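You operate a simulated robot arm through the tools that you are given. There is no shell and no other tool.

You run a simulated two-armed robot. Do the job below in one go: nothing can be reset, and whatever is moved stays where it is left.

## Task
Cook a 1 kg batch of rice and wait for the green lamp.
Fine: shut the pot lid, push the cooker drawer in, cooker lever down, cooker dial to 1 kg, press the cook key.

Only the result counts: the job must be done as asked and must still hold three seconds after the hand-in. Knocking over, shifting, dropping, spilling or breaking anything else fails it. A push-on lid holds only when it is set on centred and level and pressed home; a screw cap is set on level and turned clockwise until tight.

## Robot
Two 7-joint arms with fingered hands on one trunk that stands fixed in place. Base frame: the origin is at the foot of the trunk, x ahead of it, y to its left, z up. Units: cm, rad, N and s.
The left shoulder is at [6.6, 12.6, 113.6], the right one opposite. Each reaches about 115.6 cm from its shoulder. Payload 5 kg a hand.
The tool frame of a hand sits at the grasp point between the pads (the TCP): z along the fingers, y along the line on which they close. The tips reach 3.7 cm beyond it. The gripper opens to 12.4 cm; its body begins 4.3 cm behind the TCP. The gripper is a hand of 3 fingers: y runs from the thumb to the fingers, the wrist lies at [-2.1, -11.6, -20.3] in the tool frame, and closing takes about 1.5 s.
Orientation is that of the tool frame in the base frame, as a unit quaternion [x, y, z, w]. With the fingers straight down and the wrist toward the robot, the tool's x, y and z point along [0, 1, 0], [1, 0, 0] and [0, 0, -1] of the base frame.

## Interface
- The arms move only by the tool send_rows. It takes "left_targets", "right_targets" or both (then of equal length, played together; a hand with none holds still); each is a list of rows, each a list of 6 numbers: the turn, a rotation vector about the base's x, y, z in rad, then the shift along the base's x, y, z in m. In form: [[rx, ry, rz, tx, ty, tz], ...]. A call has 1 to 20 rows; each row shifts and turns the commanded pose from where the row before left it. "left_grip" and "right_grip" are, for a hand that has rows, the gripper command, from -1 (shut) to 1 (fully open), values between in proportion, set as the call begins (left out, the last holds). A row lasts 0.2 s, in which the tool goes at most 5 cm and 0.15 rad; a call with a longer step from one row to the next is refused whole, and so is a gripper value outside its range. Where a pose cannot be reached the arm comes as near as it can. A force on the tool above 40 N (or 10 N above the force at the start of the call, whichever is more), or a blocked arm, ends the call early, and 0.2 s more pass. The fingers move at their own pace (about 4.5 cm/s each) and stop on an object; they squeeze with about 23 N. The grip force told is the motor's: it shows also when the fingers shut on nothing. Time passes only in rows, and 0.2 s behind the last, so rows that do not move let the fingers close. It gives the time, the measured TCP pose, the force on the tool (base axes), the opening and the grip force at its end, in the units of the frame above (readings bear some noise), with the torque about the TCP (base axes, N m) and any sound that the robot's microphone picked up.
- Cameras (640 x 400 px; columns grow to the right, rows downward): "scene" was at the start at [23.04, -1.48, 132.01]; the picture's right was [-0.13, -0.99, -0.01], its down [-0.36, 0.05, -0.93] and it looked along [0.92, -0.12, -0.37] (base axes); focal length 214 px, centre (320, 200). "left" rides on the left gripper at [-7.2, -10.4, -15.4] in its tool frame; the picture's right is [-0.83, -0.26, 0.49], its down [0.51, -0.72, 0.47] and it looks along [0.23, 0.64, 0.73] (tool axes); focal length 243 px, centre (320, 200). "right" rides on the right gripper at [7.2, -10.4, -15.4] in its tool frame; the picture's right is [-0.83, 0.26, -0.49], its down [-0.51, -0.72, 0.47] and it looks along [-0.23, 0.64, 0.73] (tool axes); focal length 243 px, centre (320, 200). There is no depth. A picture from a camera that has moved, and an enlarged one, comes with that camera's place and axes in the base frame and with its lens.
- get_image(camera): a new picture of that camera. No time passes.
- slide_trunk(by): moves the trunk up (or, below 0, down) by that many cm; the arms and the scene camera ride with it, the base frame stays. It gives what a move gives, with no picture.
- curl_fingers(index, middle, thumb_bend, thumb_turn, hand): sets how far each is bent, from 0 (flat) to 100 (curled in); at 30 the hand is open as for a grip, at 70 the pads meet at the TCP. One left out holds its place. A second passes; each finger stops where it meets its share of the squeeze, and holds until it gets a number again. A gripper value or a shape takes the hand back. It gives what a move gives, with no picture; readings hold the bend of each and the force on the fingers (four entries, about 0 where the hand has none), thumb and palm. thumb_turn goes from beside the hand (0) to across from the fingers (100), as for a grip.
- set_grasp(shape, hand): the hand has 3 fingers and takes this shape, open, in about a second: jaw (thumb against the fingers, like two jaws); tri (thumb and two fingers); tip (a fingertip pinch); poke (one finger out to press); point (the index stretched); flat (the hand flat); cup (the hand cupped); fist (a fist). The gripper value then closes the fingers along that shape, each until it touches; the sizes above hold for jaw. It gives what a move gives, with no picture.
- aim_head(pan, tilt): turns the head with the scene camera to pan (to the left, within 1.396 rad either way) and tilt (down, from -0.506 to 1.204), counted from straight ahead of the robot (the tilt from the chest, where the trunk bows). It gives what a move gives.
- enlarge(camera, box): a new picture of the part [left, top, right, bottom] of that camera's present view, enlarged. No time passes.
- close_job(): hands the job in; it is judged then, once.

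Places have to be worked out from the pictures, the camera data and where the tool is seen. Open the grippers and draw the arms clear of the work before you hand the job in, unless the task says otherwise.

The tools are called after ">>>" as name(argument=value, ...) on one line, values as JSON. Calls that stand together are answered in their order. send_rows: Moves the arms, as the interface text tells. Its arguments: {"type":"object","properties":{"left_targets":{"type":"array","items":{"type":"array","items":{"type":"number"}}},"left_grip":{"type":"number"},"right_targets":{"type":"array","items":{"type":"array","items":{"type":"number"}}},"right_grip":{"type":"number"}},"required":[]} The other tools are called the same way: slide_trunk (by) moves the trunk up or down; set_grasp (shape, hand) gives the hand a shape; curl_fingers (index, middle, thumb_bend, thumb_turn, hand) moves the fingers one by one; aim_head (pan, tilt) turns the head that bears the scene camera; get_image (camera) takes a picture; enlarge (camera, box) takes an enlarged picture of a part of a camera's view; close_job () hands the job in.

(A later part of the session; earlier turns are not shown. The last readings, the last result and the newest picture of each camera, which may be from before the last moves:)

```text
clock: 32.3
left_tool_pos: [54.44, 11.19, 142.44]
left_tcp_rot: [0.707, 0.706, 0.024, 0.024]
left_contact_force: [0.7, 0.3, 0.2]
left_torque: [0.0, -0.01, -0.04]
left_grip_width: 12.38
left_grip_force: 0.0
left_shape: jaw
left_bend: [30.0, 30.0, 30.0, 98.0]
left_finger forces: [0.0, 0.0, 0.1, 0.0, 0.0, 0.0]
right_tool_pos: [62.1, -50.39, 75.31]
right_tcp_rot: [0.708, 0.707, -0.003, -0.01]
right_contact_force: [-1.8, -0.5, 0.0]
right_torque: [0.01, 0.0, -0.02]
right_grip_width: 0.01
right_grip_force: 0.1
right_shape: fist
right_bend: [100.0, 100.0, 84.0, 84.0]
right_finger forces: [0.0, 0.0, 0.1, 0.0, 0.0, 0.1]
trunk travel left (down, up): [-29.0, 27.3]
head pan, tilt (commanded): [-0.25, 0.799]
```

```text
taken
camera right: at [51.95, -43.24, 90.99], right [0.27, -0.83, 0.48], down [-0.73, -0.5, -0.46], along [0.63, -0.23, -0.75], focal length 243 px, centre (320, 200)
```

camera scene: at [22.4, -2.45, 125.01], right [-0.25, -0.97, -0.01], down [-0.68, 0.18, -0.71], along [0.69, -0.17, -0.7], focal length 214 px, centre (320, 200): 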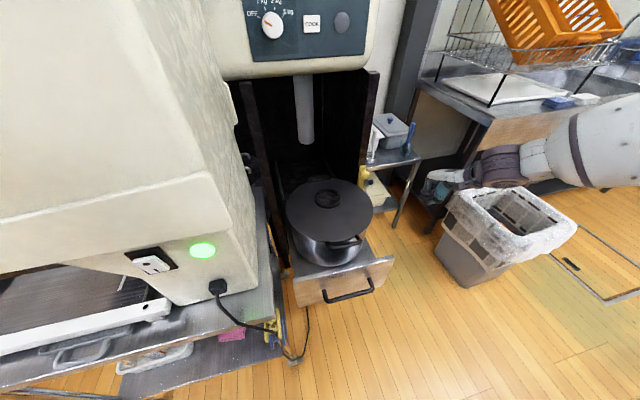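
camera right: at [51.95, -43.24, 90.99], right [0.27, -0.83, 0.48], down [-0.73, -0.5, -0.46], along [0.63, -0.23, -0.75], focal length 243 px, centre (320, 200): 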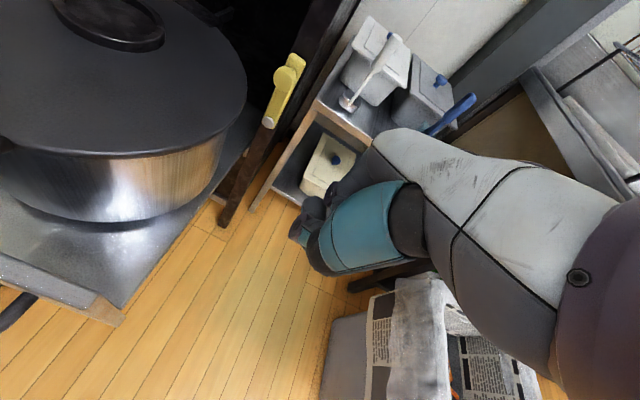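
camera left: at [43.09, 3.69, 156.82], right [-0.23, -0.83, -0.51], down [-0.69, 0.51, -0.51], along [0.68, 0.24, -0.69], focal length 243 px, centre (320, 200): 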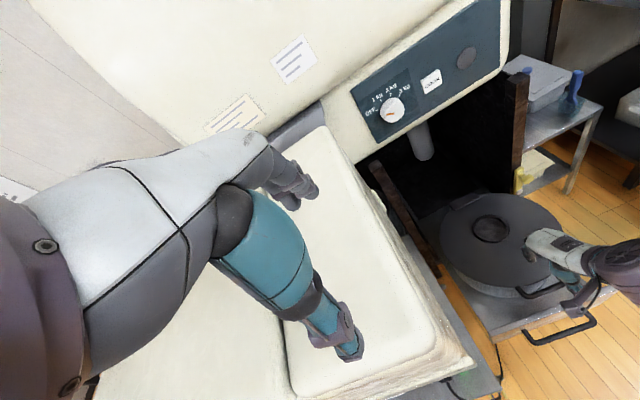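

The trash bin lies further right, so I'll stay at y≈-50. I'll draw the fist back toward the robot and then down to the drawer handle's height.

>>> send_rows(right_targets=[[0, 0, 0, -0.034, 0, -0.025], [0, 0, 0, -0.034, 0, -0.025], [0, 0, 0, -0.034, 0, -0.025], [0, 0, 0, -0.034, 0, -0.025], [0, 0, 0, -0.034, 0, -0.025], [0, 0, 0, -0.01, 0, -0.035], [0, 0, 0, -0.01, 0, -0.035], [0, 0, 0, -0.01, 0, -0.035]])

>>> get_image(camera="scene")

>>> get_image(camera="right")

```text
clock: 34.3
left_tool_pos: [54.42, 11.27, 142.78]
left_tcp_rot: [0.705, 0.708, 0.025, 0.025]
left_contact_force: [0.6, 0.2, 0.0]
left_torque: [-0.02, 0.02, 0.02]
left_grip_width: 12.37
left_grip_force: 0.0
left_shape: jaw
left_bend: [30.0, 30.0, 30.0, 98.0]
left_finger forces: [0.0, 0.0, 0.0, 0.0, 0.0, 0.0]
right_tool_pos: [5.8, -54.11, 45.97]
right_tcp_rot: [0.668, 0.675, -0.228, -0.216]
right_contact_force: [-0.7, -0.2, 0.3]
right_torque: [-0.04, -0.07, 0.02]
right_grip_width: 0.0
right_grip_force: 0.0
right_shape: fist
right_bend: [100.0, 100.0, 84.0, 84.0]
right_finger forces: [0.1, 0.0, 0.1, 0.0, 0.0, 0.0]
right hand out of reach, approached as far as the arm can: row 7, 8
trunk travel left (down, up): [-29.0, 27.3]
head pan, tilt (commanded): [-0.25, 0.799]
stopped in row 8 (right hand): the arm was blocked; the commanded pose is now the measured one
```

```text
taken
camera scene: at [22.61, -2.58, 124.91], right [-0.25, -0.97, -0.01], down [-0.68, 0.18, -0.71], along [0.69, -0.17, -0.7], focal length 214 px, centre (320, 200)
```

scene: 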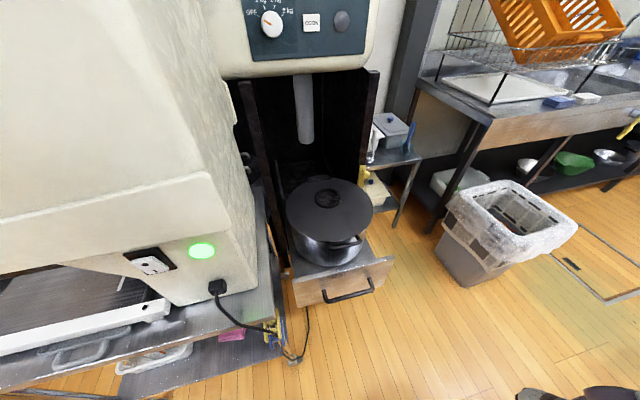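

```text
taken
camera right: at [6.44, -46.43, 64.54], right [0.51, -0.82, 0.25], down [-0.85, -0.52, 0.06], along [0.08, -0.24, -0.97], focal length 243 px, centre (320, 200)
```

right: 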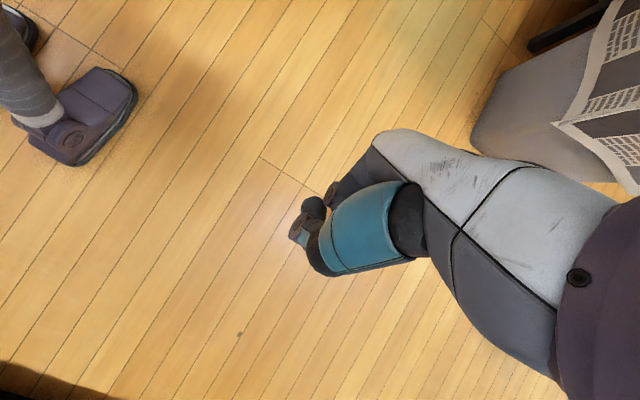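

The arm swung well back to [6, -54, 46] when it ran out of reach, with no contact felt. I'll look at its posture before moving again.

>>> aim_head(pan=-0.9, tilt=1.0)

>>> get_image(camera="scene")

>>> get_image(camera="left")

```text
clock: 35.4
left_tool_pos: [54.4, 11.33, 142.69]
left_tcp_rot: [0.707, 0.707, 0.025, 0.024]
left_contact_force: [-0.4, -0.1, 0.1]
left_torque: [0.01, 0.01, 0.02]
left_grip_width: 12.41
left_grip_force: 0.1
left_shape: jaw
left_bend: [30.0, 30.0, 30.0, 98.0]
left_finger forces: [0.0, 0.1, 0.0, 0.0, 0.1, 0.0]
right_tool_pos: [5.6, -53.94, 46.11]
right_tcp_rot: [0.669, 0.673, -0.228, -0.217]
right_contact_force: [-0.7, -0.7, -0.2]
right_torque: [0.0, 0.0, 0.02]
right_grip_width: 0.0
right_grip_force: 0.1
right_shape: fist
right_bend: [100.0, 100.0, 84.0, 84.0]
right_finger forces: [0.0, 0.1, 0.0, 0.0, 0.1, 0.0]
trunk travel left (down, up): [-29.0, 27.3]
head pan, tilt (commanded): [-0.901, 1.0]
```

```text
taken
camera scene: at [19.06, -5.86, 123.38], right [-0.78, -0.62, -0.02], down [-0.51, 0.66, -0.55], along [0.36, -0.42, -0.83], focal length 214 px, centre (320, 200)
```

scene: 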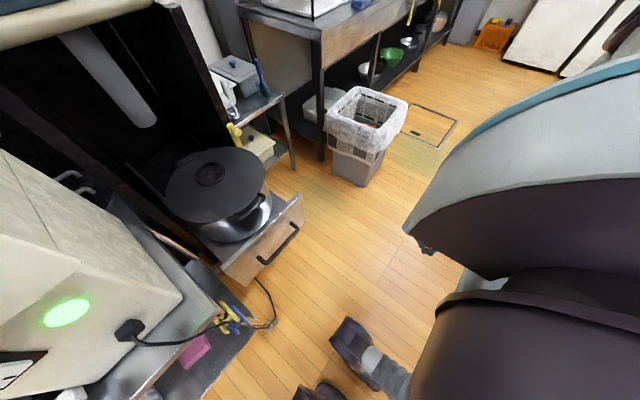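

```text
taken
camera left: at [42.87, 4.11, 157.23], right [-0.23, -0.83, -0.51], down [-0.69, 0.51, -0.52], along [0.69, 0.23, -0.68], focal length 243 px, centre (320, 200)
```

left: 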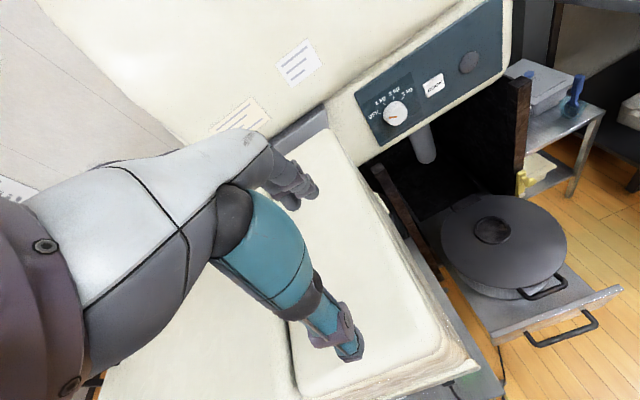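

Nothing was disturbed. I'll bring the hand forward from here at low height, turning the fist back to pointing straight down.

>>> send_rows(right_targets=[[0, -0.12, 0, 0.03, 0, 0], [0, -0.12, 0, 0.03, 0, 0], [0, -0.12, 0, 0.03, 0, 0], [0, -0.12, 0, 0.03, 0, 0]])

>>> get_image(camera="scene")

```text
clock: 36.4
left_tool_pos: [54.34, 11.33, 142.73]
left_tcp_rot: [0.707, 0.706, 0.026, 0.024]
left_contact_force: [0.5, -0.5, 0.2]
left_torque: [0.0, -0.06, 0.0]
left_grip_width: 12.42
left_grip_force: 0.1
left_shape: jaw
left_bend: [30.0, 30.0, 30.0, 98.0]
left_finger forces: [0.1, 0.0, 0.0, 0.0, 0.0, 0.0]
right_tool_pos: [18.82, -56.54, 51.46]
right_tcp_rot: [0.704, 0.706, -0.062, -0.049]
right_contact_force: [0.3, -0.2, -0.3]
right_torque: [0.01, -0.04, 0.0]
right_grip_width: 0.0
right_grip_force: 0.0
right_shape: fist
right_bend: [100.0, 100.0, 84.0, 84.0]
right_finger forces: [0.1, 0.1, 0.1, 0.0, 0.1, 0.0]
right hand out of reach, approached as far as the arm can: row 1, 2, 3, 4
trunk travel left (down, up): [-29.0, 27.3]
head pan, tilt (commanded): [-0.901, 1.0]
```

```text
taken
camera scene: at [19.09, -5.85, 123.38], right [-0.78, -0.62, -0.02], down [-0.51, 0.66, -0.55], along [0.35, -0.42, -0.83], focal length 214 px, centre (320, 200)
```

scene: 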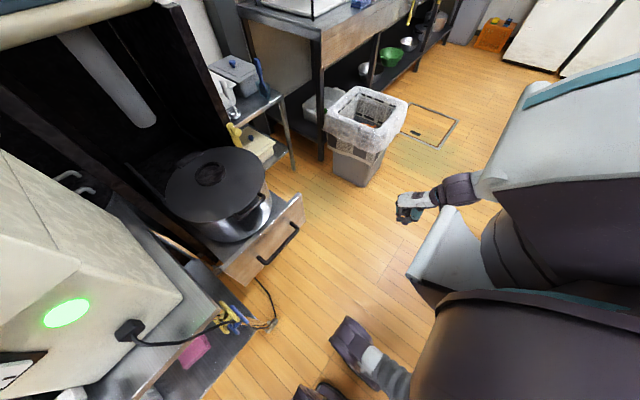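

The arm is awkward when the shoulder is this low relative to the hand. I'll go forward and up to a pose that worked before, then raise the trunk so the arm can hang down more naturally.

>>> send_rows(right_targets=[[0, -0.04, 0, 0.04, 0, 0.02], [0, -0.04, 0, 0.04, 0, 0.02], [0, -0.04, 0, 0.035, 0, 0.02], [0, 0, 0, 0.035, 0.01, 0.02], [0, 0, 0, 0.035, 0.01, 0.02]])

>>> get_image(camera="scene")

```text
clock: 37.5
left_tool_pos: [54.21, 11.28, 142.75]
left_tcp_rot: [0.707, 0.706, 0.027, 0.026]
left_contact_force: [-0.6, -0.3, 0.1]
left_torque: [0.0, -0.02, 0.01]
left_grip_width: 12.4
left_grip_force: 0.0
left_shape: jaw
left_bend: [30.0, 30.0, 30.0, 98.0]
left_finger forces: [0.0, 0.1, 0.0, 0.0, 0.1, 0.0]
right_tool_pos: [37.14, -54.52, 62.03]
right_tcp_rot: [0.707, 0.707, -0.021, -0.008]
right_contact_force: [-0.2, -0.3, 0.0]
right_torque: [0.0, 0.08, 0.0]
right_grip_width: 0.03
right_grip_force: 0.0
right_shape: fist
right_bend: [100.0, 100.0, 84.0, 84.0]
right_finger forces: [0.0, 0.0, 0.1, 0.0, 0.0, 0.0]
trunk travel left (down, up): [-29.0, 27.3]
head pan, tilt (commanded): [-0.901, 1.0]
```

```text
taken
camera scene: at [19.07, -5.8, 123.38], right [-0.78, -0.62, -0.02], down [-0.51, 0.66, -0.55], along [0.35, -0.42, -0.83], focal length 214 px, centre (320, 200)
```

scene: 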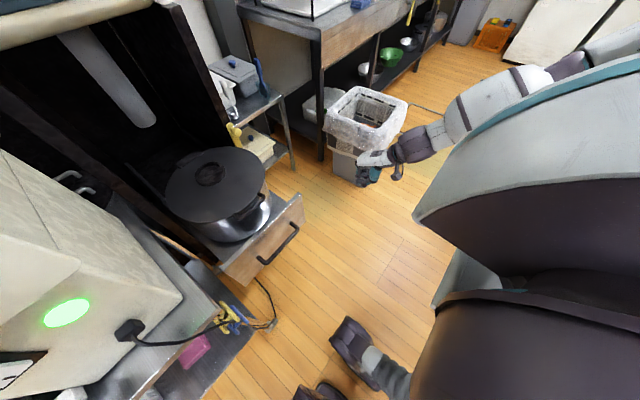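

The hand is back in a reachable pose at [37, -54.5, 62]. I'll raise the trunk 18 cm.

>>> slide_trunk(by=18)

>>> send_rows(right_targets=[[0, 0, 0, 0.01, 0.01, -0.03], [0, 0, 0, 0.01, 0.01, -0.03], [0, 0, 0, 0.01, 0.01, -0.03], [0, 0, 0, 0, 0, -0.03], [0, 0, 0, 0, 0, -0.03]])

>>> get_image(camera="scene")

```text
clock: 39.5
left_tool_pos: [58.08, 11.94, 158.83]
left_tcp_rot: [0.707, 0.707, 0.013, 0.014]
left_contact_force: [0.2, -0.4, -0.1]
left_torque: [-0.01, 0.08, -0.05]
left_grip_width: 12.37
left_grip_force: 0.0
left_shape: jaw
left_bend: [30.0, 30.0, 30.0, 98.0]
left_finger forces: [0.0, 0.1, 0.1, 0.0, 0.0, 0.0]
right_tool_pos: [38.67, -54.23, 78.93]
right_tcp_rot: [0.707, 0.707, -0.032, -0.015]
right_contact_force: [0.3, -0.1, -0.2]
right_torque: [-0.04, 0.04, 0.01]
right_grip_width: 0.01
right_grip_force: 0.0
right_shape: fist
right_bend: [100.0, 100.0, 84.0, 84.0]
right_finger forces: [0.0, 0.0, 0.1, 0.1, 0.1, 0.1]
trunk travel left (down, up): [-47.0, 9.3]
head pan, tilt (commanded): [-0.901, 1.0]
```

```text
clock: 40.8
left_tool_pos: [57.54, 11.77, 159.15]
left_tcp_rot: [0.707, 0.707, 0.015, 0.016]
left_contact_force: [-0.4, -0.7, 0.8]
left_torque: [0.02, -0.02, -0.02]
left_grip_width: 12.39
left_grip_force: 0.1
left_shape: jaw
left_bend: [30.0, 30.0, 30.0, 98.0]
left_finger forces: [0.0, 0.0, 0.0, 0.0, 0.0, 0.0]
right_tool_pos: [41.56, -54.15, 71.91]
right_tcp_rot: [0.706, 0.707, -0.03, -0.015]
right_contact_force: [-1.4, 0.4, -0.1]
right_torque: [0.0, 0.02, 0.02]
right_grip_width: 0.02
right_grip_force: 0.0
right_shape: fist
right_bend: [100.0, 100.0, 84.0, 84.0]
right_finger forces: [0.0, 0.0, 0.0, 0.0, 0.0, 0.0]
right hand out of reach, approached as far as the arm can: row 3, 4, 5
trunk travel left (down, up): [-47.0, 9.3]
head pan, tilt (commanded): [-0.901, 1.0]
```

```text
taken
camera scene: at [16.17, -5.51, 142.16], right [-0.78, -0.62, 0.0], down [-0.52, 0.66, -0.54], along [0.34, -0.42, -0.84], focal length 214 px, centre (320, 200)
```

scene: 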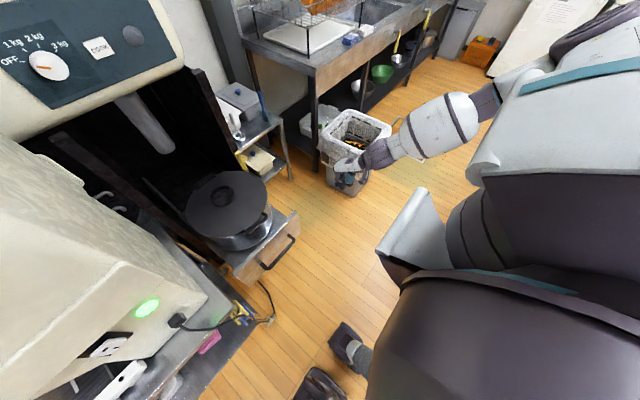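

I see the cause: with the hand low, "fingers down" needs too much wrist extension. I'll tilt the fist back toward the robot (hand hanging down) and lower the trunk again, so the knuckle side faces the drawer.

>>> send_rows(right_targets=[[0, 0.12, 0, 0, 0, 0], [0, 0.12, 0, 0, 0, 0], [0, 0.12, 0, 0, 0, -0.01], [0, 0.12, 0, 0, 0, -0.02], [0, 0.12, 0, 0, 0, -0.02]])

>>> slide_trunk(by=-12)

>>> get_image(camera="scene")

>>> get_image(camera="right")

```text
clock: 42.0
left_tool_pos: [57.9, 11.6, 159.12]
left_tcp_rot: [0.707, 0.707, 0.013, 0.015]
left_contact_force: [-0.6, 0.6, -0.8]
left_torque: [-0.03, 0.01, 0.01]
left_grip_width: 12.39
left_grip_force: 0.0
left_shape: jaw
left_bend: [30.0, 30.0, 30.0, 98.0]
left_finger forces: [0.1, 0.0, 0.1, 0.0, 0.0, 0.1]
right_tool_pos: [41.57, -53.97, 66.81]
right_tcp_rot: [0.666, 0.671, -0.238, -0.224]
right_contact_force: [0.8, -0.3, -0.2]
right_torque: [0.01, 0.0, -0.03]
right_grip_width: 0.02
right_grip_force: 0.0
right_shape: fist
right_bend: [100.0, 100.0, 84.0, 84.0]
right_finger forces: [0.0, 0.0, 0.1, 0.0, 0.0, 0.1]
trunk travel left (down, up): [-47.0, 9.3]
head pan, tilt (commanded): [-0.901, 1.0]
```

```text
clock: 43.5
left_tool_pos: [57.6, 11.81, 147.1]
left_tcp_rot: [0.707, 0.707, 0.015, 0.016]
left_contact_force: [1.3, 0.1, -0.5]
left_torque: [0.0, 0.0, -0.04]
left_grip_width: 12.37
left_grip_force: 0.1
left_shape: jaw
left_bend: [30.0, 30.0, 30.0, 98.0]
left_finger forces: [0.1, 0.0, 0.1, 0.1, 0.1, 0.0]
right_tool_pos: [41.61, -53.78, 54.81]
right_tcp_rot: [0.666, 0.671, -0.237, -0.222]
right_contact_force: [-0.2, -0.7, -0.1]
right_torque: [-0.01, 0.0, 0.01]
right_grip_width: 0.0
right_grip_force: 0.0
right_shape: fist
right_bend: [100.0, 100.0, 84.0, 84.0]
right_finger forces: [0.1, 0.1, 0.0, 0.0, 0.1, 0.1]
trunk travel left (down, up): [-35.0, 21.3]
head pan, tilt (commanded): [-0.901, 1.0]
```

```text
taken
camera scene: at [20.3, -5.48, 128.94], right [-0.78, -0.62, 0.0], down [-0.52, 0.66, -0.54], along [0.34, -0.42, -0.84], focal length 214 px, centre (320, 200)
```

scene: 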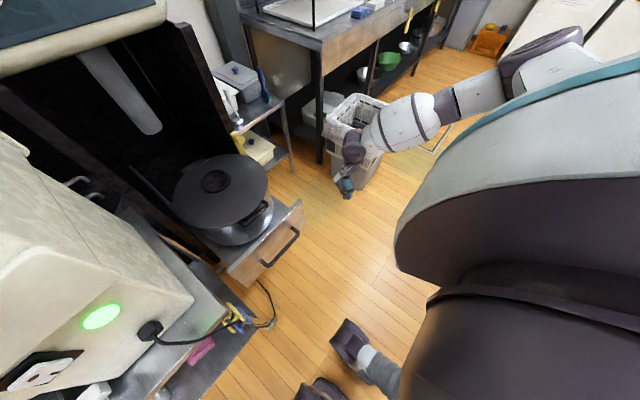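

```text
taken
camera right: at [42.67, -46.23, 73.41], right [0.52, -0.82, 0.24], down [-0.85, -0.52, 0.08], along [0.06, -0.25, -0.97], focal length 243 px, centre (320, 200)
```

right: 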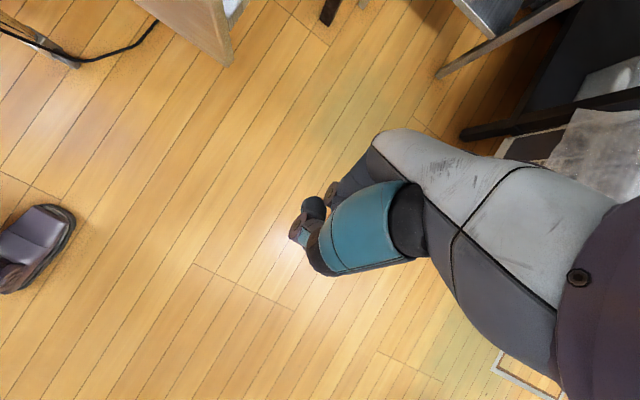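

The pose is reachable now at [41.6, -53.8, 54.8]. I'll back off slightly in x, and move toward the drawer's middle, then look.

>>> send_rows(right_targets=[[0, 0, 0, -0.02, 0.03, -0.01], [0, 0, 0, -0.02, 0.03, -0.01], [0, 0, 0, -0.01, 0.03, -0.01], [0, 0, 0, -0.01, 0.03, -0.01]])

>>> get_image(camera="right")

>>> get_image(camera="scene")

```text
clock: 44.5
left_tool_pos: [57.59, 11.86, 147.25]
left_tcp_rot: [0.707, 0.707, 0.015, 0.016]
left_contact_force: [0.4, 0.1, 0.0]
left_torque: [0.0, 0.0, 0.02]
left_grip_width: 12.35
left_grip_force: 0.0
left_shape: jaw
left_bend: [30.0, 30.0, 30.0, 98.0]
left_finger forces: [0.1, 0.0, 0.1, 0.0, 0.0, 0.1]
right_tool_pos: [35.16, -41.82, 50.96]
right_tcp_rot: [0.666, 0.671, -0.237, -0.222]
right_contact_force: [0.5, 0.4, -0.3]
right_torque: [-0.01, 0.01, -0.01]
right_grip_width: 0.0
right_grip_force: 0.1
right_shape: fist
right_bend: [100.0, 100.0, 84.0, 84.0]
right_finger forces: [0.0, 0.0, 0.1, 0.1, 0.0, 0.0]
trunk travel left (down, up): [-35.0, 21.3]
head pan, tilt (commanded): [-0.901, 1.0]
```

```text
taken
camera right: at [36.37, -34.17, 69.44], right [0.52, -0.82, 0.24], down [-0.85, -0.52, 0.08], along [0.06, -0.25, -0.97], focal length 243 px, centre (320, 200)
```

right: 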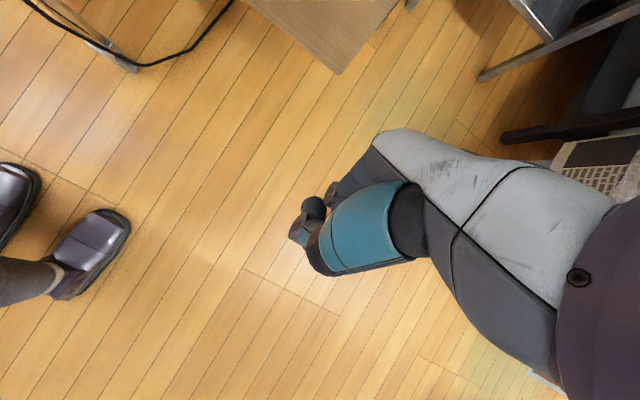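

```text
taken
camera scene: at [20.28, -5.48, 128.94], right [-0.78, -0.62, 0.0], down [-0.52, 0.66, -0.54], along [0.34, -0.42, -0.84], focal length 214 px, centre (320, 200)
```

scene: 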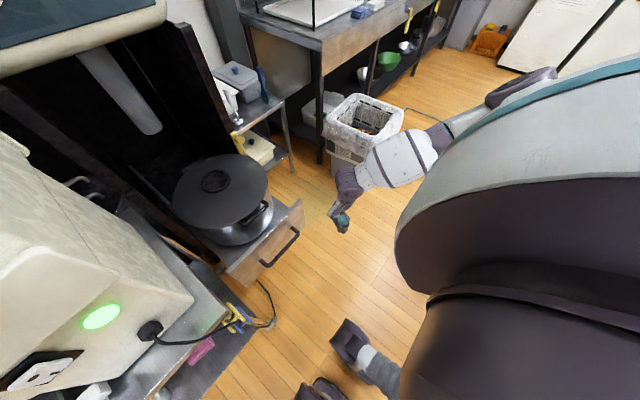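

The drawer front spans about y -0.5 to -40, z 27–51 at x≈58, with its handle bar near [51.5, -20, 41]. I'll bring the fist in front of the handle's middle.

>>> send_rows(right_targets=[[0, 0, 0, 0, 0.036, -0.022], [0, 0, 0, 0, 0.036, -0.022], [0, 0, 0, 0, 0.036, -0.022], [0, 0, 0, 0, 0.036, -0.022], [0, 0, 0, 0, 0.036, -0.022], [0, 0, 0, 0, 0.036, -0.022]])

>>> get_image(camera="right")

>>> get_image(camera="scene")

```text
clock: 45.9
left_tool_pos: [57.59, 11.7, 147.15]
left_tcp_rot: [0.707, 0.707, 0.015, 0.016]
left_contact_force: [0.7, -0.2, 0.8]
left_torque: [-0.04, 0.01, 0.02]
left_grip_width: 12.37
left_grip_force: 0.1
left_shape: jaw
left_bend: [30.0, 30.0, 30.0, 98.0]
left_finger forces: [0.0, 0.0, 0.0, 0.0, 0.0, 0.1]
right_tool_pos: [35.43, -20.34, 37.71]
right_tcp_rot: [0.666, 0.671, -0.237, -0.222]
right_contact_force: [-0.2, -0.2, 0.0]
right_torque: [-0.01, 0.02, -0.01]
right_grip_width: 0.0
right_grip_force: 0.0
right_shape: fist
right_bend: [100.0, 100.0, 84.0, 84.0]
right_finger forces: [0.1, 0.0, 0.0, 0.0, 0.0, 0.1]
trunk travel left (down, up): [-35.0, 21.3]
head pan, tilt (commanded): [-0.901, 1.0]
```

```text
taken
camera right: at [36.48, -12.61, 56.15], right [0.52, -0.82, 0.24], down [-0.85, -0.52, 0.08], along [0.06, -0.25, -0.97], focal length 243 px, centre (320, 200)
```

right: 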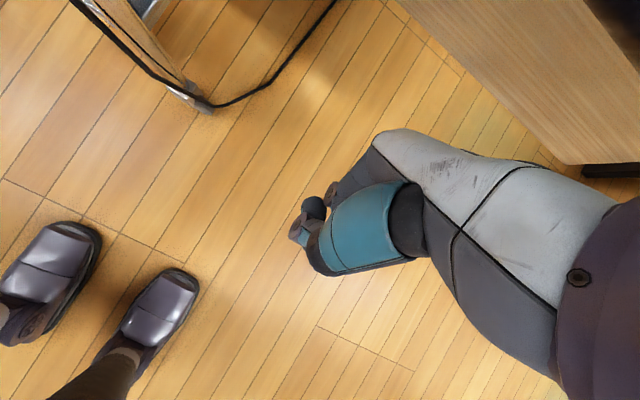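

```text
taken
camera scene: at [20.28, -5.49, 128.95], right [-0.78, -0.62, 0.0], down [-0.52, 0.66, -0.54], along [0.34, -0.42, -0.84], focal length 214 px, centre (320, 200)
```

scene: 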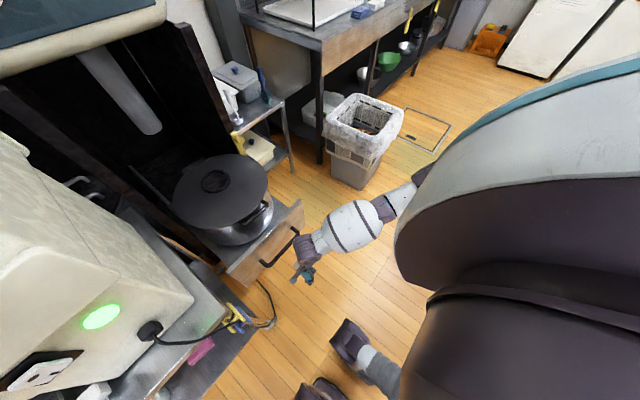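

The fist is in front of the drawer. I'll point the head more at the drawer for a clearer look before pushing.

>>> aim_head(pan=-0.45, tilt=1.0)

>>> enlarge(camera="scene", box=[220, 100, 440, 300])

```text
clock: 46.8
left_tool_pos: [57.61, 11.72, 147.29]
left_tcp_rot: [0.707, 0.707, 0.014, 0.017]
left_contact_force: [0.4, 0.3, 0.8]
left_torque: [0.02, -0.01, 0.01]
left_grip_width: 12.39
left_grip_force: 0.0
left_shape: jaw
left_bend: [30.0, 30.0, 30.0, 98.0]
left_finger forces: [0.0, 0.1, 0.0, 0.0, 0.0, 0.1]
right_tool_pos: [35.26, -20.26, 37.6]
right_tcp_rot: [0.667, 0.671, -0.237, -0.223]
right_contact_force: [-0.3, 1.0, -0.7]
right_torque: [0.02, 0.0, -0.01]
right_grip_width: 0.0
right_grip_force: 0.1
right_shape: fist
right_bend: [100.0, 100.0, 84.0, 84.0]
right_finger forces: [0.0, 0.1, 0.0, 0.1, 0.1, 0.0]
trunk travel left (down, up): [-35.0, 21.3]
head pan, tilt (commanded): [-0.45, 1.0]
```

```text
2.00 times, centred on (330, 200) of scene
camera zoom: at [22.23, -3.07, 128.94], right [-0.44, -0.9, 0.0], down [-0.76, 0.37, -0.54], along [0.49, -0.24, -0.84], focal length 429 px, centre (300, 200)
```

zoom: 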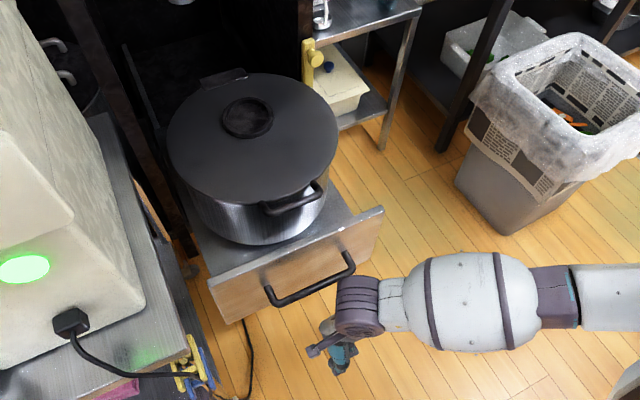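

The fist is square in front of the handle with the wrist clear of the pot. I'll push forward slowly.

>>> send_rows(right_targets=[[0, 0, 0, 0.02, 0, 0], [0, 0, 0, 0.02, 0, 0], [0, 0, 0, 0.015, 0, 0], [0, 0, 0, 0.015, 0, 0], [0, 0, 0, 0.015, 0, 0]])

>>> enlarge(camera="scene", box=[220, 100, 440, 300])

>>> get_image(camera="right")

```text
clock: 48.0
left_tool_pos: [57.61, 11.72, 147.26]
left_tcp_rot: [0.707, 0.707, 0.014, 0.016]
left_contact_force: [-0.8, 0.9, -0.7]
left_torque: [-0.04, -0.01, 0.0]
left_grip_width: 12.39
left_grip_force: 0.0
left_shape: jaw
left_bend: [30.0, 30.0, 30.0, 98.0]
left_finger forces: [0.1, 0.0, 0.0, 0.1, 0.0, 0.0]
right_tool_pos: [44.06, -20.41, 37.68]
right_tcp_rot: [0.666, 0.671, -0.237, -0.223]
right_contact_force: [-0.6, -0.3, -0.9]
right_torque: [-0.02, -0.01, 0.02]
right_grip_width: 0.01
right_grip_force: 0.1
right_shape: fist
right_bend: [100.0, 100.0, 84.0, 84.0]
right_finger forces: [0.0, 0.0, 0.1, 0.1, 0.1, 0.1]
trunk travel left (down, up): [-35.0, 21.3]
head pan, tilt (commanded): [-0.45, 1.0]
```

```text
2.00 times, centred on (330, 200) of scene
camera zoom: at [22.23, -3.07, 128.95], right [-0.44, -0.9, 0.0], down [-0.76, 0.37, -0.54], along [0.49, -0.24, -0.84], focal length 429 px, centre (300, 200)
```

zoom: 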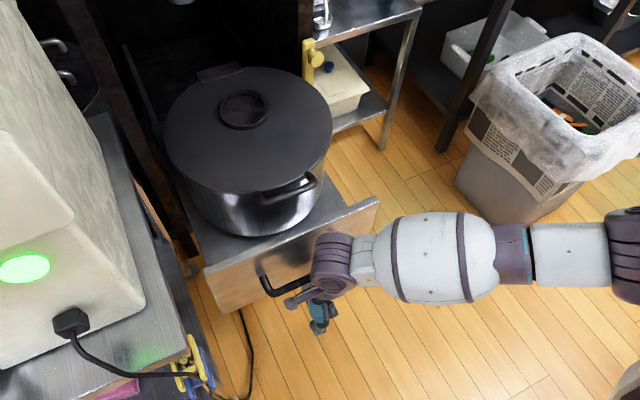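

```text
taken
camera right: at [45.14, -12.72, 56.29], right [0.52, -0.82, 0.24], down [-0.85, -0.52, 0.08], along [0.06, -0.25, -0.97], focal length 243 px, centre (320, 200)
```

right: 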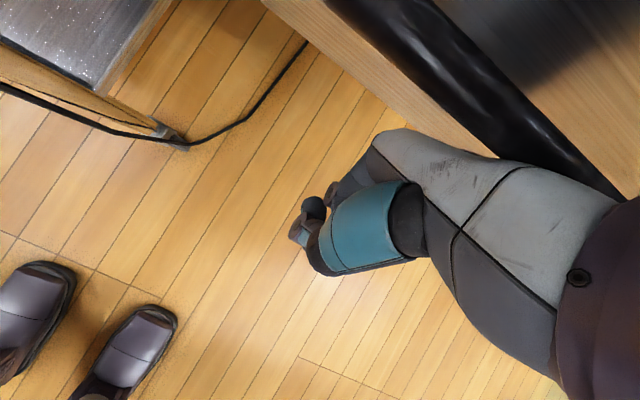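

Contact is made and the drawer already slid in slightly with almost no force. I'll keep pushing.

>>> send_rows(right_targets=[[0, 0, 0, 0.02, 0, 0], [0, 0, 0, 0.02, 0, 0], [0, 0, 0, 0.02, 0, 0], [0, 0, 0, 0.02, 0, 0], [0, 0, 0, 0.02, 0, 0]])

>>> enlarge(camera="scene", box=[220, 100, 440, 300])

>>> get_image(camera="left")

```text
clock: 49.1
left_tool_pos: [57.59, 11.62, 147.18]
left_tcp_rot: [0.708, 0.706, 0.014, 0.017]
left_contact_force: [-0.1, -0.1, 0.6]
left_torque: [-0.03, -0.02, 0.0]
left_grip_width: 12.38
left_grip_force: 0.0
left_shape: jaw
left_bend: [30.0, 30.0, 30.0, 98.0]
left_finger forces: [0.0, 0.0, 0.1, 0.0, 0.0, 0.0]
right_tool_pos: [54.16, -20.15, 37.71]
right_tcp_rot: [0.666, 0.672, -0.238, -0.222]
right_contact_force: [-0.4, -0.8, -0.3]
right_torque: [0.03, 0.02, 0.05]
right_grip_width: 0.0
right_grip_force: 0.1
right_shape: fist
right_bend: [100.0, 100.0, 84.0, 84.0]
right_finger forces: [0.0, 0.0, 0.0, 0.0, 0.1, 0.1]
trunk travel left (down, up): [-35.0, 21.3]
head pan, tilt (commanded): [-0.45, 1.0]
```

```text
2.00 times, centred on (330, 200) of scene
camera zoom: at [22.23, -3.07, 128.95], right [-0.44, -0.9, 0.0], down [-0.76, 0.37, -0.54], along [0.49, -0.24, -0.84], focal length 429 px, centre (300, 200)
```

zoom: 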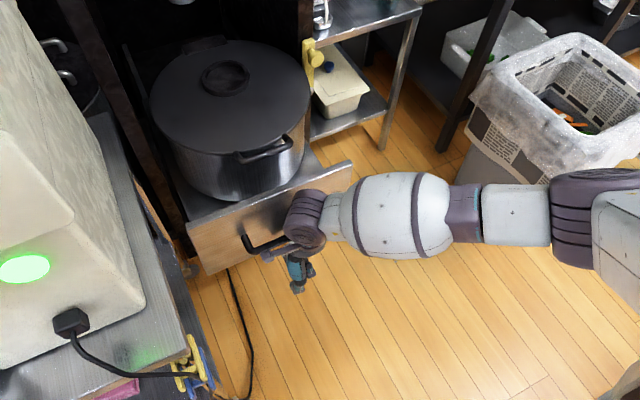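

```text
taken
camera left: at [46.47, 4.55, 162.06], right [-0.24, -0.83, -0.5], down [-0.7, 0.51, -0.5], along [0.67, 0.23, -0.7], focal length 243 px, centre (320, 200)
```

left: 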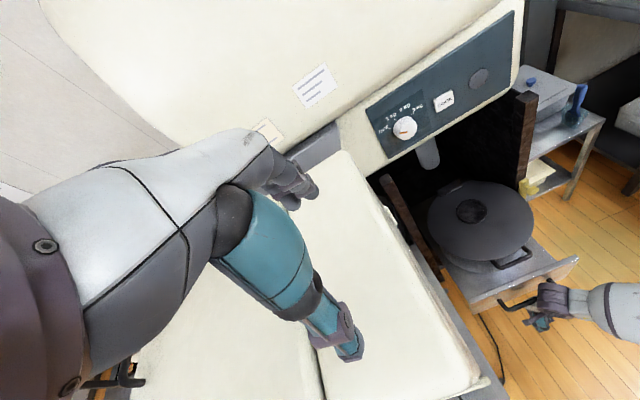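

The drawer slid in 10 cm freely. I'll push on.

>>> send_rows(right_targets=[[0, 0, 0, 0.02, 0, 0], [0, 0, 0, 0.02, 0, 0], [0, 0, 0, 0.02, 0, 0], [0, 0, 0, 0.02, 0, 0], [0, 0, 0, 0.02, 0, 0]])

>>> enlarge(camera="scene", box=[220, 100, 440, 300])

>>> get_image(camera="left")

```text
clock: 50.4
left_tool_pos: [57.58, 11.7, 147.26]
left_tcp_rot: [0.707, 0.707, 0.015, 0.016]
left_contact_force: [-0.4, -0.7, 0.2]
left_torque: [-0.01, 0.02, 0.02]
left_grip_width: 12.37
left_grip_force: 0.1
left_shape: jaw
left_bend: [30.0, 30.0, 30.0, 98.0]
left_finger forces: [0.0, 0.0, 0.1, 0.1, 0.0, 0.0]
right_tool_pos: [64.17, -20.47, 37.65]
right_tcp_rot: [0.666, 0.671, -0.237, -0.222]
right_contact_force: [0.0, 0.3, -0.6]
right_torque: [0.04, -0.02, 0.03]
right_grip_width: 0.0
right_grip_force: 0.1
right_shape: fist
right_bend: [100.0, 100.0, 84.0, 84.0]
right_finger forces: [0.0, 0.0, 0.0, 0.1, 0.0, 0.1]
trunk travel left (down, up): [-35.0, 21.3]
head pan, tilt (commanded): [-0.45, 1.0]
```

```text
2.00 times, centred on (330, 200) of scene
camera zoom: at [22.23, -3.07, 128.95], right [-0.44, -0.9, 0.0], down [-0.76, 0.37, -0.54], along [0.49, -0.24, -0.84], focal length 429 px, centre (300, 200)
```

zoom: 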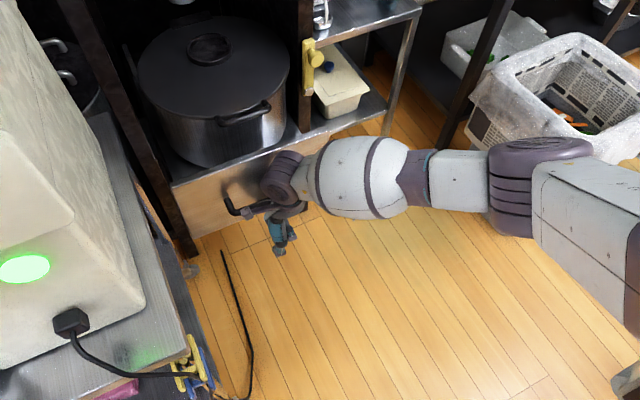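

```text
taken
camera left: at [46.47, 4.55, 162.06], right [-0.24, -0.83, -0.5], down [-0.7, 0.51, -0.5], along [0.67, 0.23, -0.7], focal length 243 px, centre (320, 200)
```

left: 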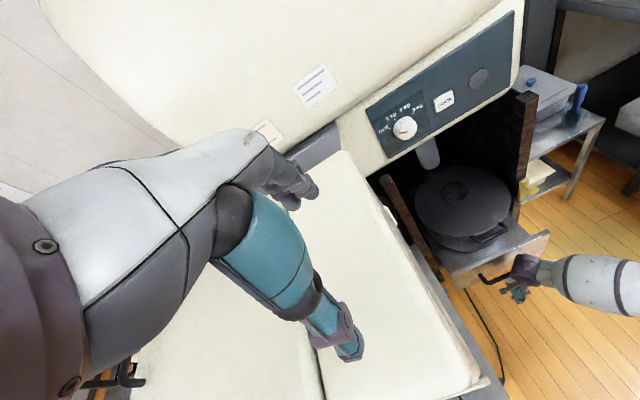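

The drawer is most of the way in. I'll push on until it meets its stop.

>>> send_rows(right_targets=[[0, 0, 0, 0.02, 0, 0], [0, 0, 0, 0.02, 0, 0], [0, 0, 0, 0.02, 0, 0], [0, 0, 0, 0.015, 0, 0], [0, 0, 0, 0.015, 0, 0]])

>>> enlarge(camera="scene", box=[220, 100, 440, 300])

>>> get_image(camera="left")

```text
clock: 51.5
left_tool_pos: [57.55, 11.63, 147.16]
left_tcp_rot: [0.707, 0.707, 0.015, 0.016]
left_contact_force: [1.1, 0.3, -0.6]
left_torque: [-0.02, -0.01, -0.01]
left_grip_width: 12.38
left_grip_force: 0.1
left_shape: jaw
left_bend: [30.0, 30.0, 30.0, 98.0]
left_finger forces: [0.1, 0.0, 0.0, 0.1, 0.0, 0.0]
right_tool_pos: [73.22, -20.26, 37.78]
right_tcp_rot: [0.666, 0.671, -0.236, -0.223]
right_contact_force: [0.6, 0.0, 0.0]
right_torque: [0.04, 0.0, 0.01]
right_grip_width: 0.0
right_grip_force: 0.0
right_shape: fist
right_bend: [100.0, 100.0, 84.0, 84.0]
right_finger forces: [0.1, 0.0, 0.0, 0.0, 0.0, 0.0]
trunk travel left (down, up): [-35.0, 21.3]
head pan, tilt (commanded): [-0.45, 1.0]
```

```text
2.00 times, centred on (330, 200) of scene
camera zoom: at [22.23, -3.07, 128.95], right [-0.44, -0.9, 0.0], down [-0.76, 0.37, -0.54], along [0.49, -0.24, -0.84], focal length 429 px, centre (300, 200)
```

zoom: 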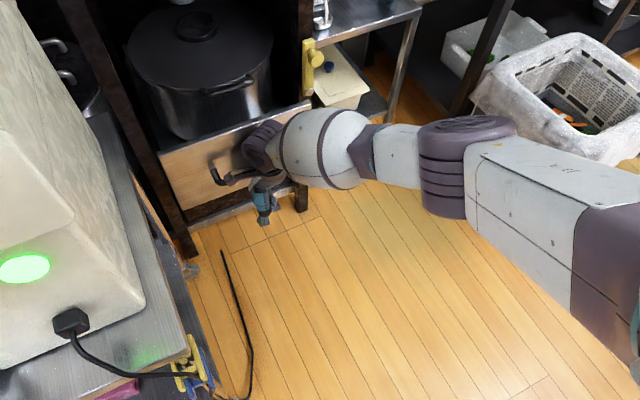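

```text
taken
camera left: at [46.48, 4.55, 162.06], right [-0.24, -0.83, -0.5], down [-0.7, 0.51, -0.5], along [0.67, 0.23, -0.7], focal length 243 px, centre (320, 200)
```

left: 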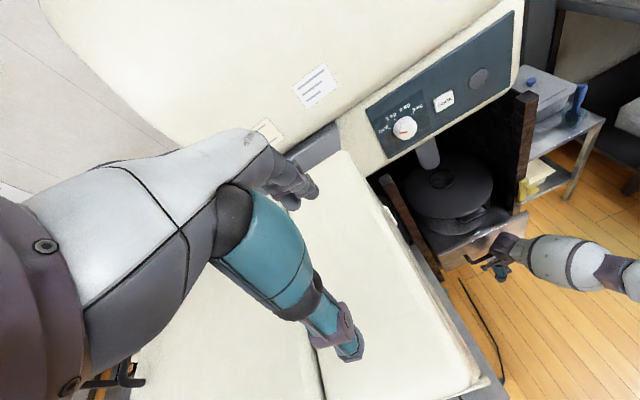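

The drawer front is close to flush with the posts but no stop felt yet. I'll push on in 1 cm steps.

>>> send_rows(right_targets=[[0, 0, 0, 0.01, 0, 0], [0, 0, 0, 0.01, 0, 0], [0, 0, 0, 0.01, 0, 0], [0, 0, 0, 0.01, 0, 0], [0, 0, 0, 0.01, 0, 0], [0, 0, 0, 0.01, 0, 0]])

>>> enlarge(camera="scene", box=[220, 100, 440, 300])

>>> enlarge(camera="left", box=[380, 100, 580, 300])

```text
clock: 53.0
left_tool_pos: [57.57, 11.65, 147.23]
left_tcp_rot: [0.707, 0.707, 0.014, 0.016]
left_contact_force: [-0.3, 0.1, 0.2]
left_torque: [-0.01, -0.03, 0.01]
left_grip_width: 12.4
left_grip_force: 0.1
left_shape: jaw
left_bend: [30.0, 30.0, 30.0, 98.0]
left_finger forces: [0.1, 0.0, 0.0, 0.0, 0.0, 0.1]
right_tool_pos: [79.18, -20.29, 37.88]
right_tcp_rot: [0.667, 0.67, -0.236, -0.223]
right_contact_force: [0.3, -1.1, 0.7]
right_torque: [0.01, 0.0, 0.02]
right_grip_width: 0.0
right_grip_force: 0.1
right_shape: fist
right_bend: [100.0, 100.0, 84.0, 84.0]
right_finger forces: [0.0, 0.0, 0.0, 0.1, 0.0, 0.1]
trunk travel left (down, up): [-35.0, 21.3]
head pan, tilt (commanded): [-0.45, 1.0]
```

```text
2.00 times, centred on (330, 200) of scene
camera zoom: at [22.22, -3.05, 128.95], right [-0.44, -0.9, 0.0], down [-0.76, 0.37, -0.54], along [0.49, -0.24, -0.84], focal length 429 px, centre (300, 200)
```

zoom: 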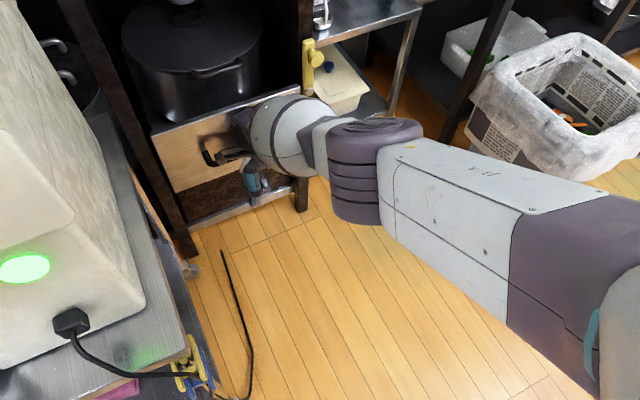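

```text
2.00 times, centred on (480, 200) of left
camera zoom: at [46.46, 4.58, 162.06], right [-0.24, -0.83, -0.5], down [-0.7, 0.51, -0.5], along [0.67, 0.23, -0.7], focal length 485 px, centre (0, 200)
```

zoom: 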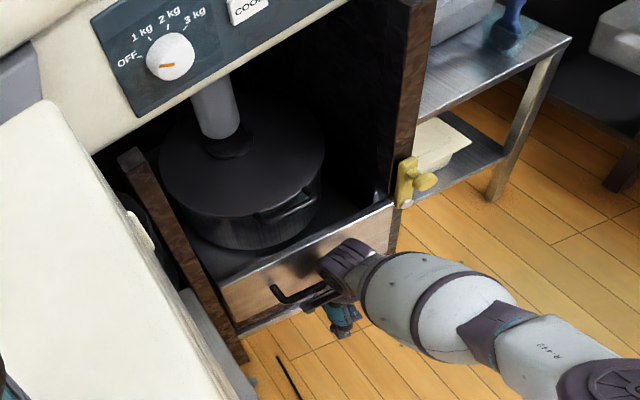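

The drawer is sliding inside between the posts and the chute is nearly over the lid's collar. I'll keep pushing gently until it stops.

>>> send_rows(right_targets=[[0, 0, 0, 0.01, 0, 0], [0, 0, 0, 0.01, 0, 0], [0, 0, 0, 0.01, 0, 0], [0, 0, 0, 0.01, 0, 0]])

>>> enlarge(camera="left", box=[380, 100, 580, 300])

```text
clock: 54.0
left_tool_pos: [57.63, 11.79, 147.22]
left_tcp_rot: [0.707, 0.707, 0.015, 0.017]
left_contact_force: [-1.8, 0.8, -0.3]
left_torque: [-0.03, 0.0, -0.01]
left_grip_width: 12.41
left_grip_force: 0.1
left_shape: jaw
left_bend: [30.0, 30.0, 30.0, 98.0]
left_finger forces: [0.0, 0.0, 0.0, 0.0, 0.1, 0.0]
right_tool_pos: [79.08, -20.32, 37.7]
right_tcp_rot: [0.666, 0.671, -0.237, -0.222]
right_contact_force: [0.1, -0.3, -0.1]
right_torque: [0.03, -0.02, -0.02]
right_grip_width: 0.0
right_grip_force: 0.1
right_shape: fist
right_bend: [100.0, 100.0, 84.0, 84.0]
right_finger forces: [0.0, 0.0, 0.1, 0.0, 0.0, 0.1]
right hand out of reach, approached as far as the arm can: row 1, 2, 3, 4
trunk travel left (down, up): [-35.0, 21.3]
head pan, tilt (commanded): [-0.45, 1.0]
```

```text
2.00 times, centred on (480, 200) of left
camera zoom: at [46.47, 4.57, 162.05], right [-0.24, -0.83, -0.5], down [-0.7, 0.51, -0.5], along [0.67, 0.23, -0.7], focal length 485 px, centre (0, 200)
```

zoom: 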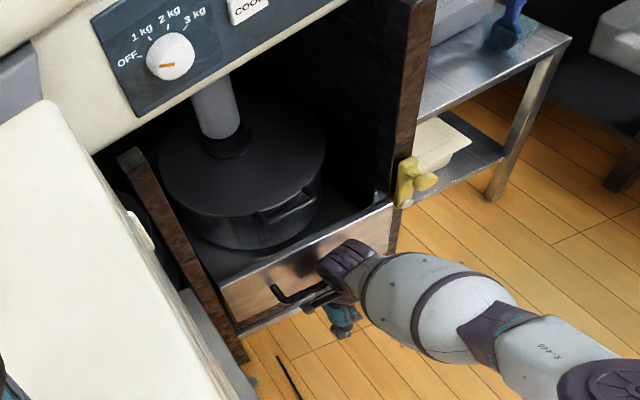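

The arm is at full stretch here without having felt the stop. I'll back off, lower the trunk for more forward reach, and push again.

>>> send_rows(right_targets=[[0, 0, 0, -0.03, 0, 0], [0, 0, 0, -0.03, 0, 0.02], [0, 0, 0, -0.02, 0, 0.03], [0, 0, 0, 0, 0, 0.04], [0, 0, 0, 0, 0, 0.04]])

>>> enlarge(camera="scene", box=[220, 100, 440, 300])

```text
clock: 55.1
left_tool_pos: [57.54, 11.75, 147.2]
left_tcp_rot: [0.707, 0.707, 0.015, 0.016]
left_contact_force: [-0.1, 0.8, 0.8]
left_torque: [0.0, -0.04, 0.01]
left_grip_width: 12.39
left_grip_force: 0.1
left_shape: jaw
left_bend: [30.0, 30.0, 30.0, 98.0]
left_finger forces: [0.0, 0.1, 0.0, 0.0, 0.1, 0.0]
right_tool_pos: [70.99, -20.18, 50.57]
right_tcp_rot: [0.666, 0.671, -0.237, -0.223]
right_contact_force: [-0.6, 1.0, 0.0]
right_torque: [-0.02, 0.0, -0.03]
right_grip_width: 0.0
right_grip_force: 0.0
right_shape: fist
right_bend: [100.0, 100.0, 84.0, 84.0]
right_finger forces: [0.0, 0.1, 0.0, 0.1, 0.0, 0.0]
trunk travel left (down, up): [-35.0, 21.3]
head pan, tilt (commanded): [-0.45, 1.0]
```

```text
2.00 times, centred on (330, 200) of scene
camera zoom: at [22.23, -3.04, 128.94], right [-0.44, -0.9, 0.0], down [-0.76, 0.37, -0.54], along [0.49, -0.24, -0.84], focal length 429 px, centre (300, 200)
```

zoom: 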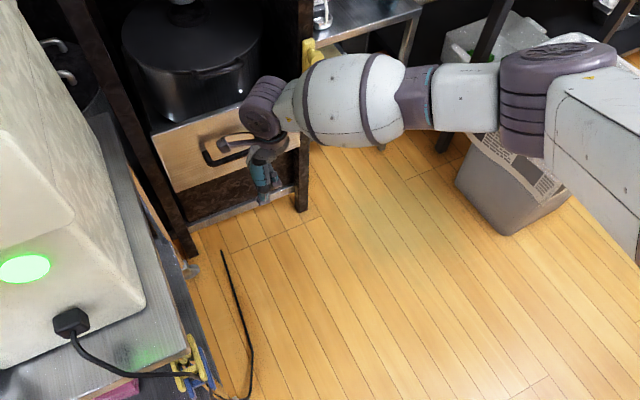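

The drawer is nearly in. I'll lower the trunk 14 cm, which brings the fist back to handle height, then turn it a bit more upright and push.

>>> slide_trunk(by=-14)

>>> send_rows(right_targets=[[0, -0.08, 0, 0, 0, 0.005], [0, -0.08, 0, 0, 0, 0.005], [0, -0.08, 0, 0, 0, 0.005]])

>>> get_image(camera="scene")

>>> get_image(camera="right")

```text
clock: 56.5
left_tool_pos: [53.6, 10.75, 137.5]
left_tcp_rot: [0.704, 0.708, 0.031, 0.037]
left_contact_force: [1.2, -0.9, 10.8]
left_torque: [0.0, 0.65, 0.03]
left_grip_width: 12.41
left_grip_force: 0.0
left_shape: jaw
left_bend: [30.0, 30.0, 29.0, 98.0]
left_finger forces: [0.0, 0.1, 0.0, 0.1, 10.1, 0.0]
right_tool_pos: [69.68, -20.66, 39.53]
right_tcp_rot: [0.668, 0.674, -0.228, -0.219]
right_contact_force: [0.5, -0.5, 0.5]
right_torque: [-0.02, 0.0, 0.02]
right_grip_width: 0.0
right_grip_force: 0.0
right_shape: fist
right_bend: [100.0, 100.0, 84.0, 84.0]
right_finger forces: [0.1, 0.0, 0.0, 0.0, 0.1, 0.1]
trunk travel left (down, up): [-22.6, 33.7]
head pan, tilt (commanded): [-0.45, 1.0]
stopped: the force on the tool passed its limit at 72 N (the readings are from after the stop); the commanded pose is now the measured one
```

```text
clock: 57.3
left_tool_pos: [53.57, 10.95, 137.66]
left_tcp_rot: [0.705, 0.708, 0.03, 0.036]
left_contact_force: [0.4, -0.5, 7.4]
left_torque: [-0.03, 0.45, 0.1]
left_grip_width: 12.4
left_grip_force: 0.0
left_shape: jaw
left_bend: [30.0, 30.0, 29.0, 97.0]
left_finger forces: [0.1, 0.0, 0.0, 0.1, 7.0, 0.0]
right_tool_pos: [69.84, -20.74, 41.26]
right_tcp_rot: [0.691, 0.695, -0.146, -0.136]
right_contact_force: [-0.2, 0.1, 0.0]
right_torque: [0.0, -0.01, -0.02]
right_grip_width: 0.0
right_grip_force: 0.1
right_shape: fist
right_bend: [100.0, 100.0, 84.0, 84.0]
right_finger forces: [0.0, 0.1, 0.0, 0.0, 0.0, 0.1]
trunk travel left (down, up): [-22.6, 33.7]
head pan, tilt (commanded): [-0.45, 1.0]
```

```text
taken
camera scene: at [22.44, -3.86, 116.78], right [-0.44, -0.9, -0.02], down [-0.74, 0.37, -0.56], along [0.51, -0.23, -0.83], focal length 214 px, centre (320, 200)
```

scene: 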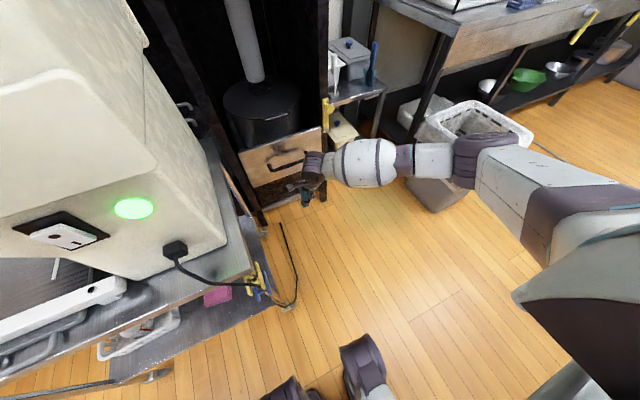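

```text
taken
camera right: at [66.06, -13.05, 59.52], right [0.44, -0.82, 0.36], down [-0.84, -0.52, -0.15], along [0.31, -0.24, -0.92], focal length 243 px, centre (320, 200)
```

right: 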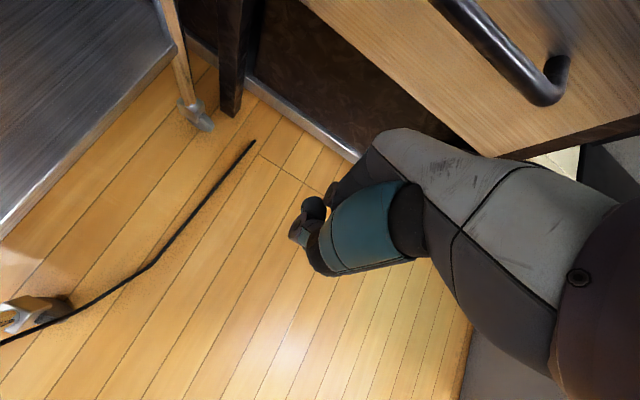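

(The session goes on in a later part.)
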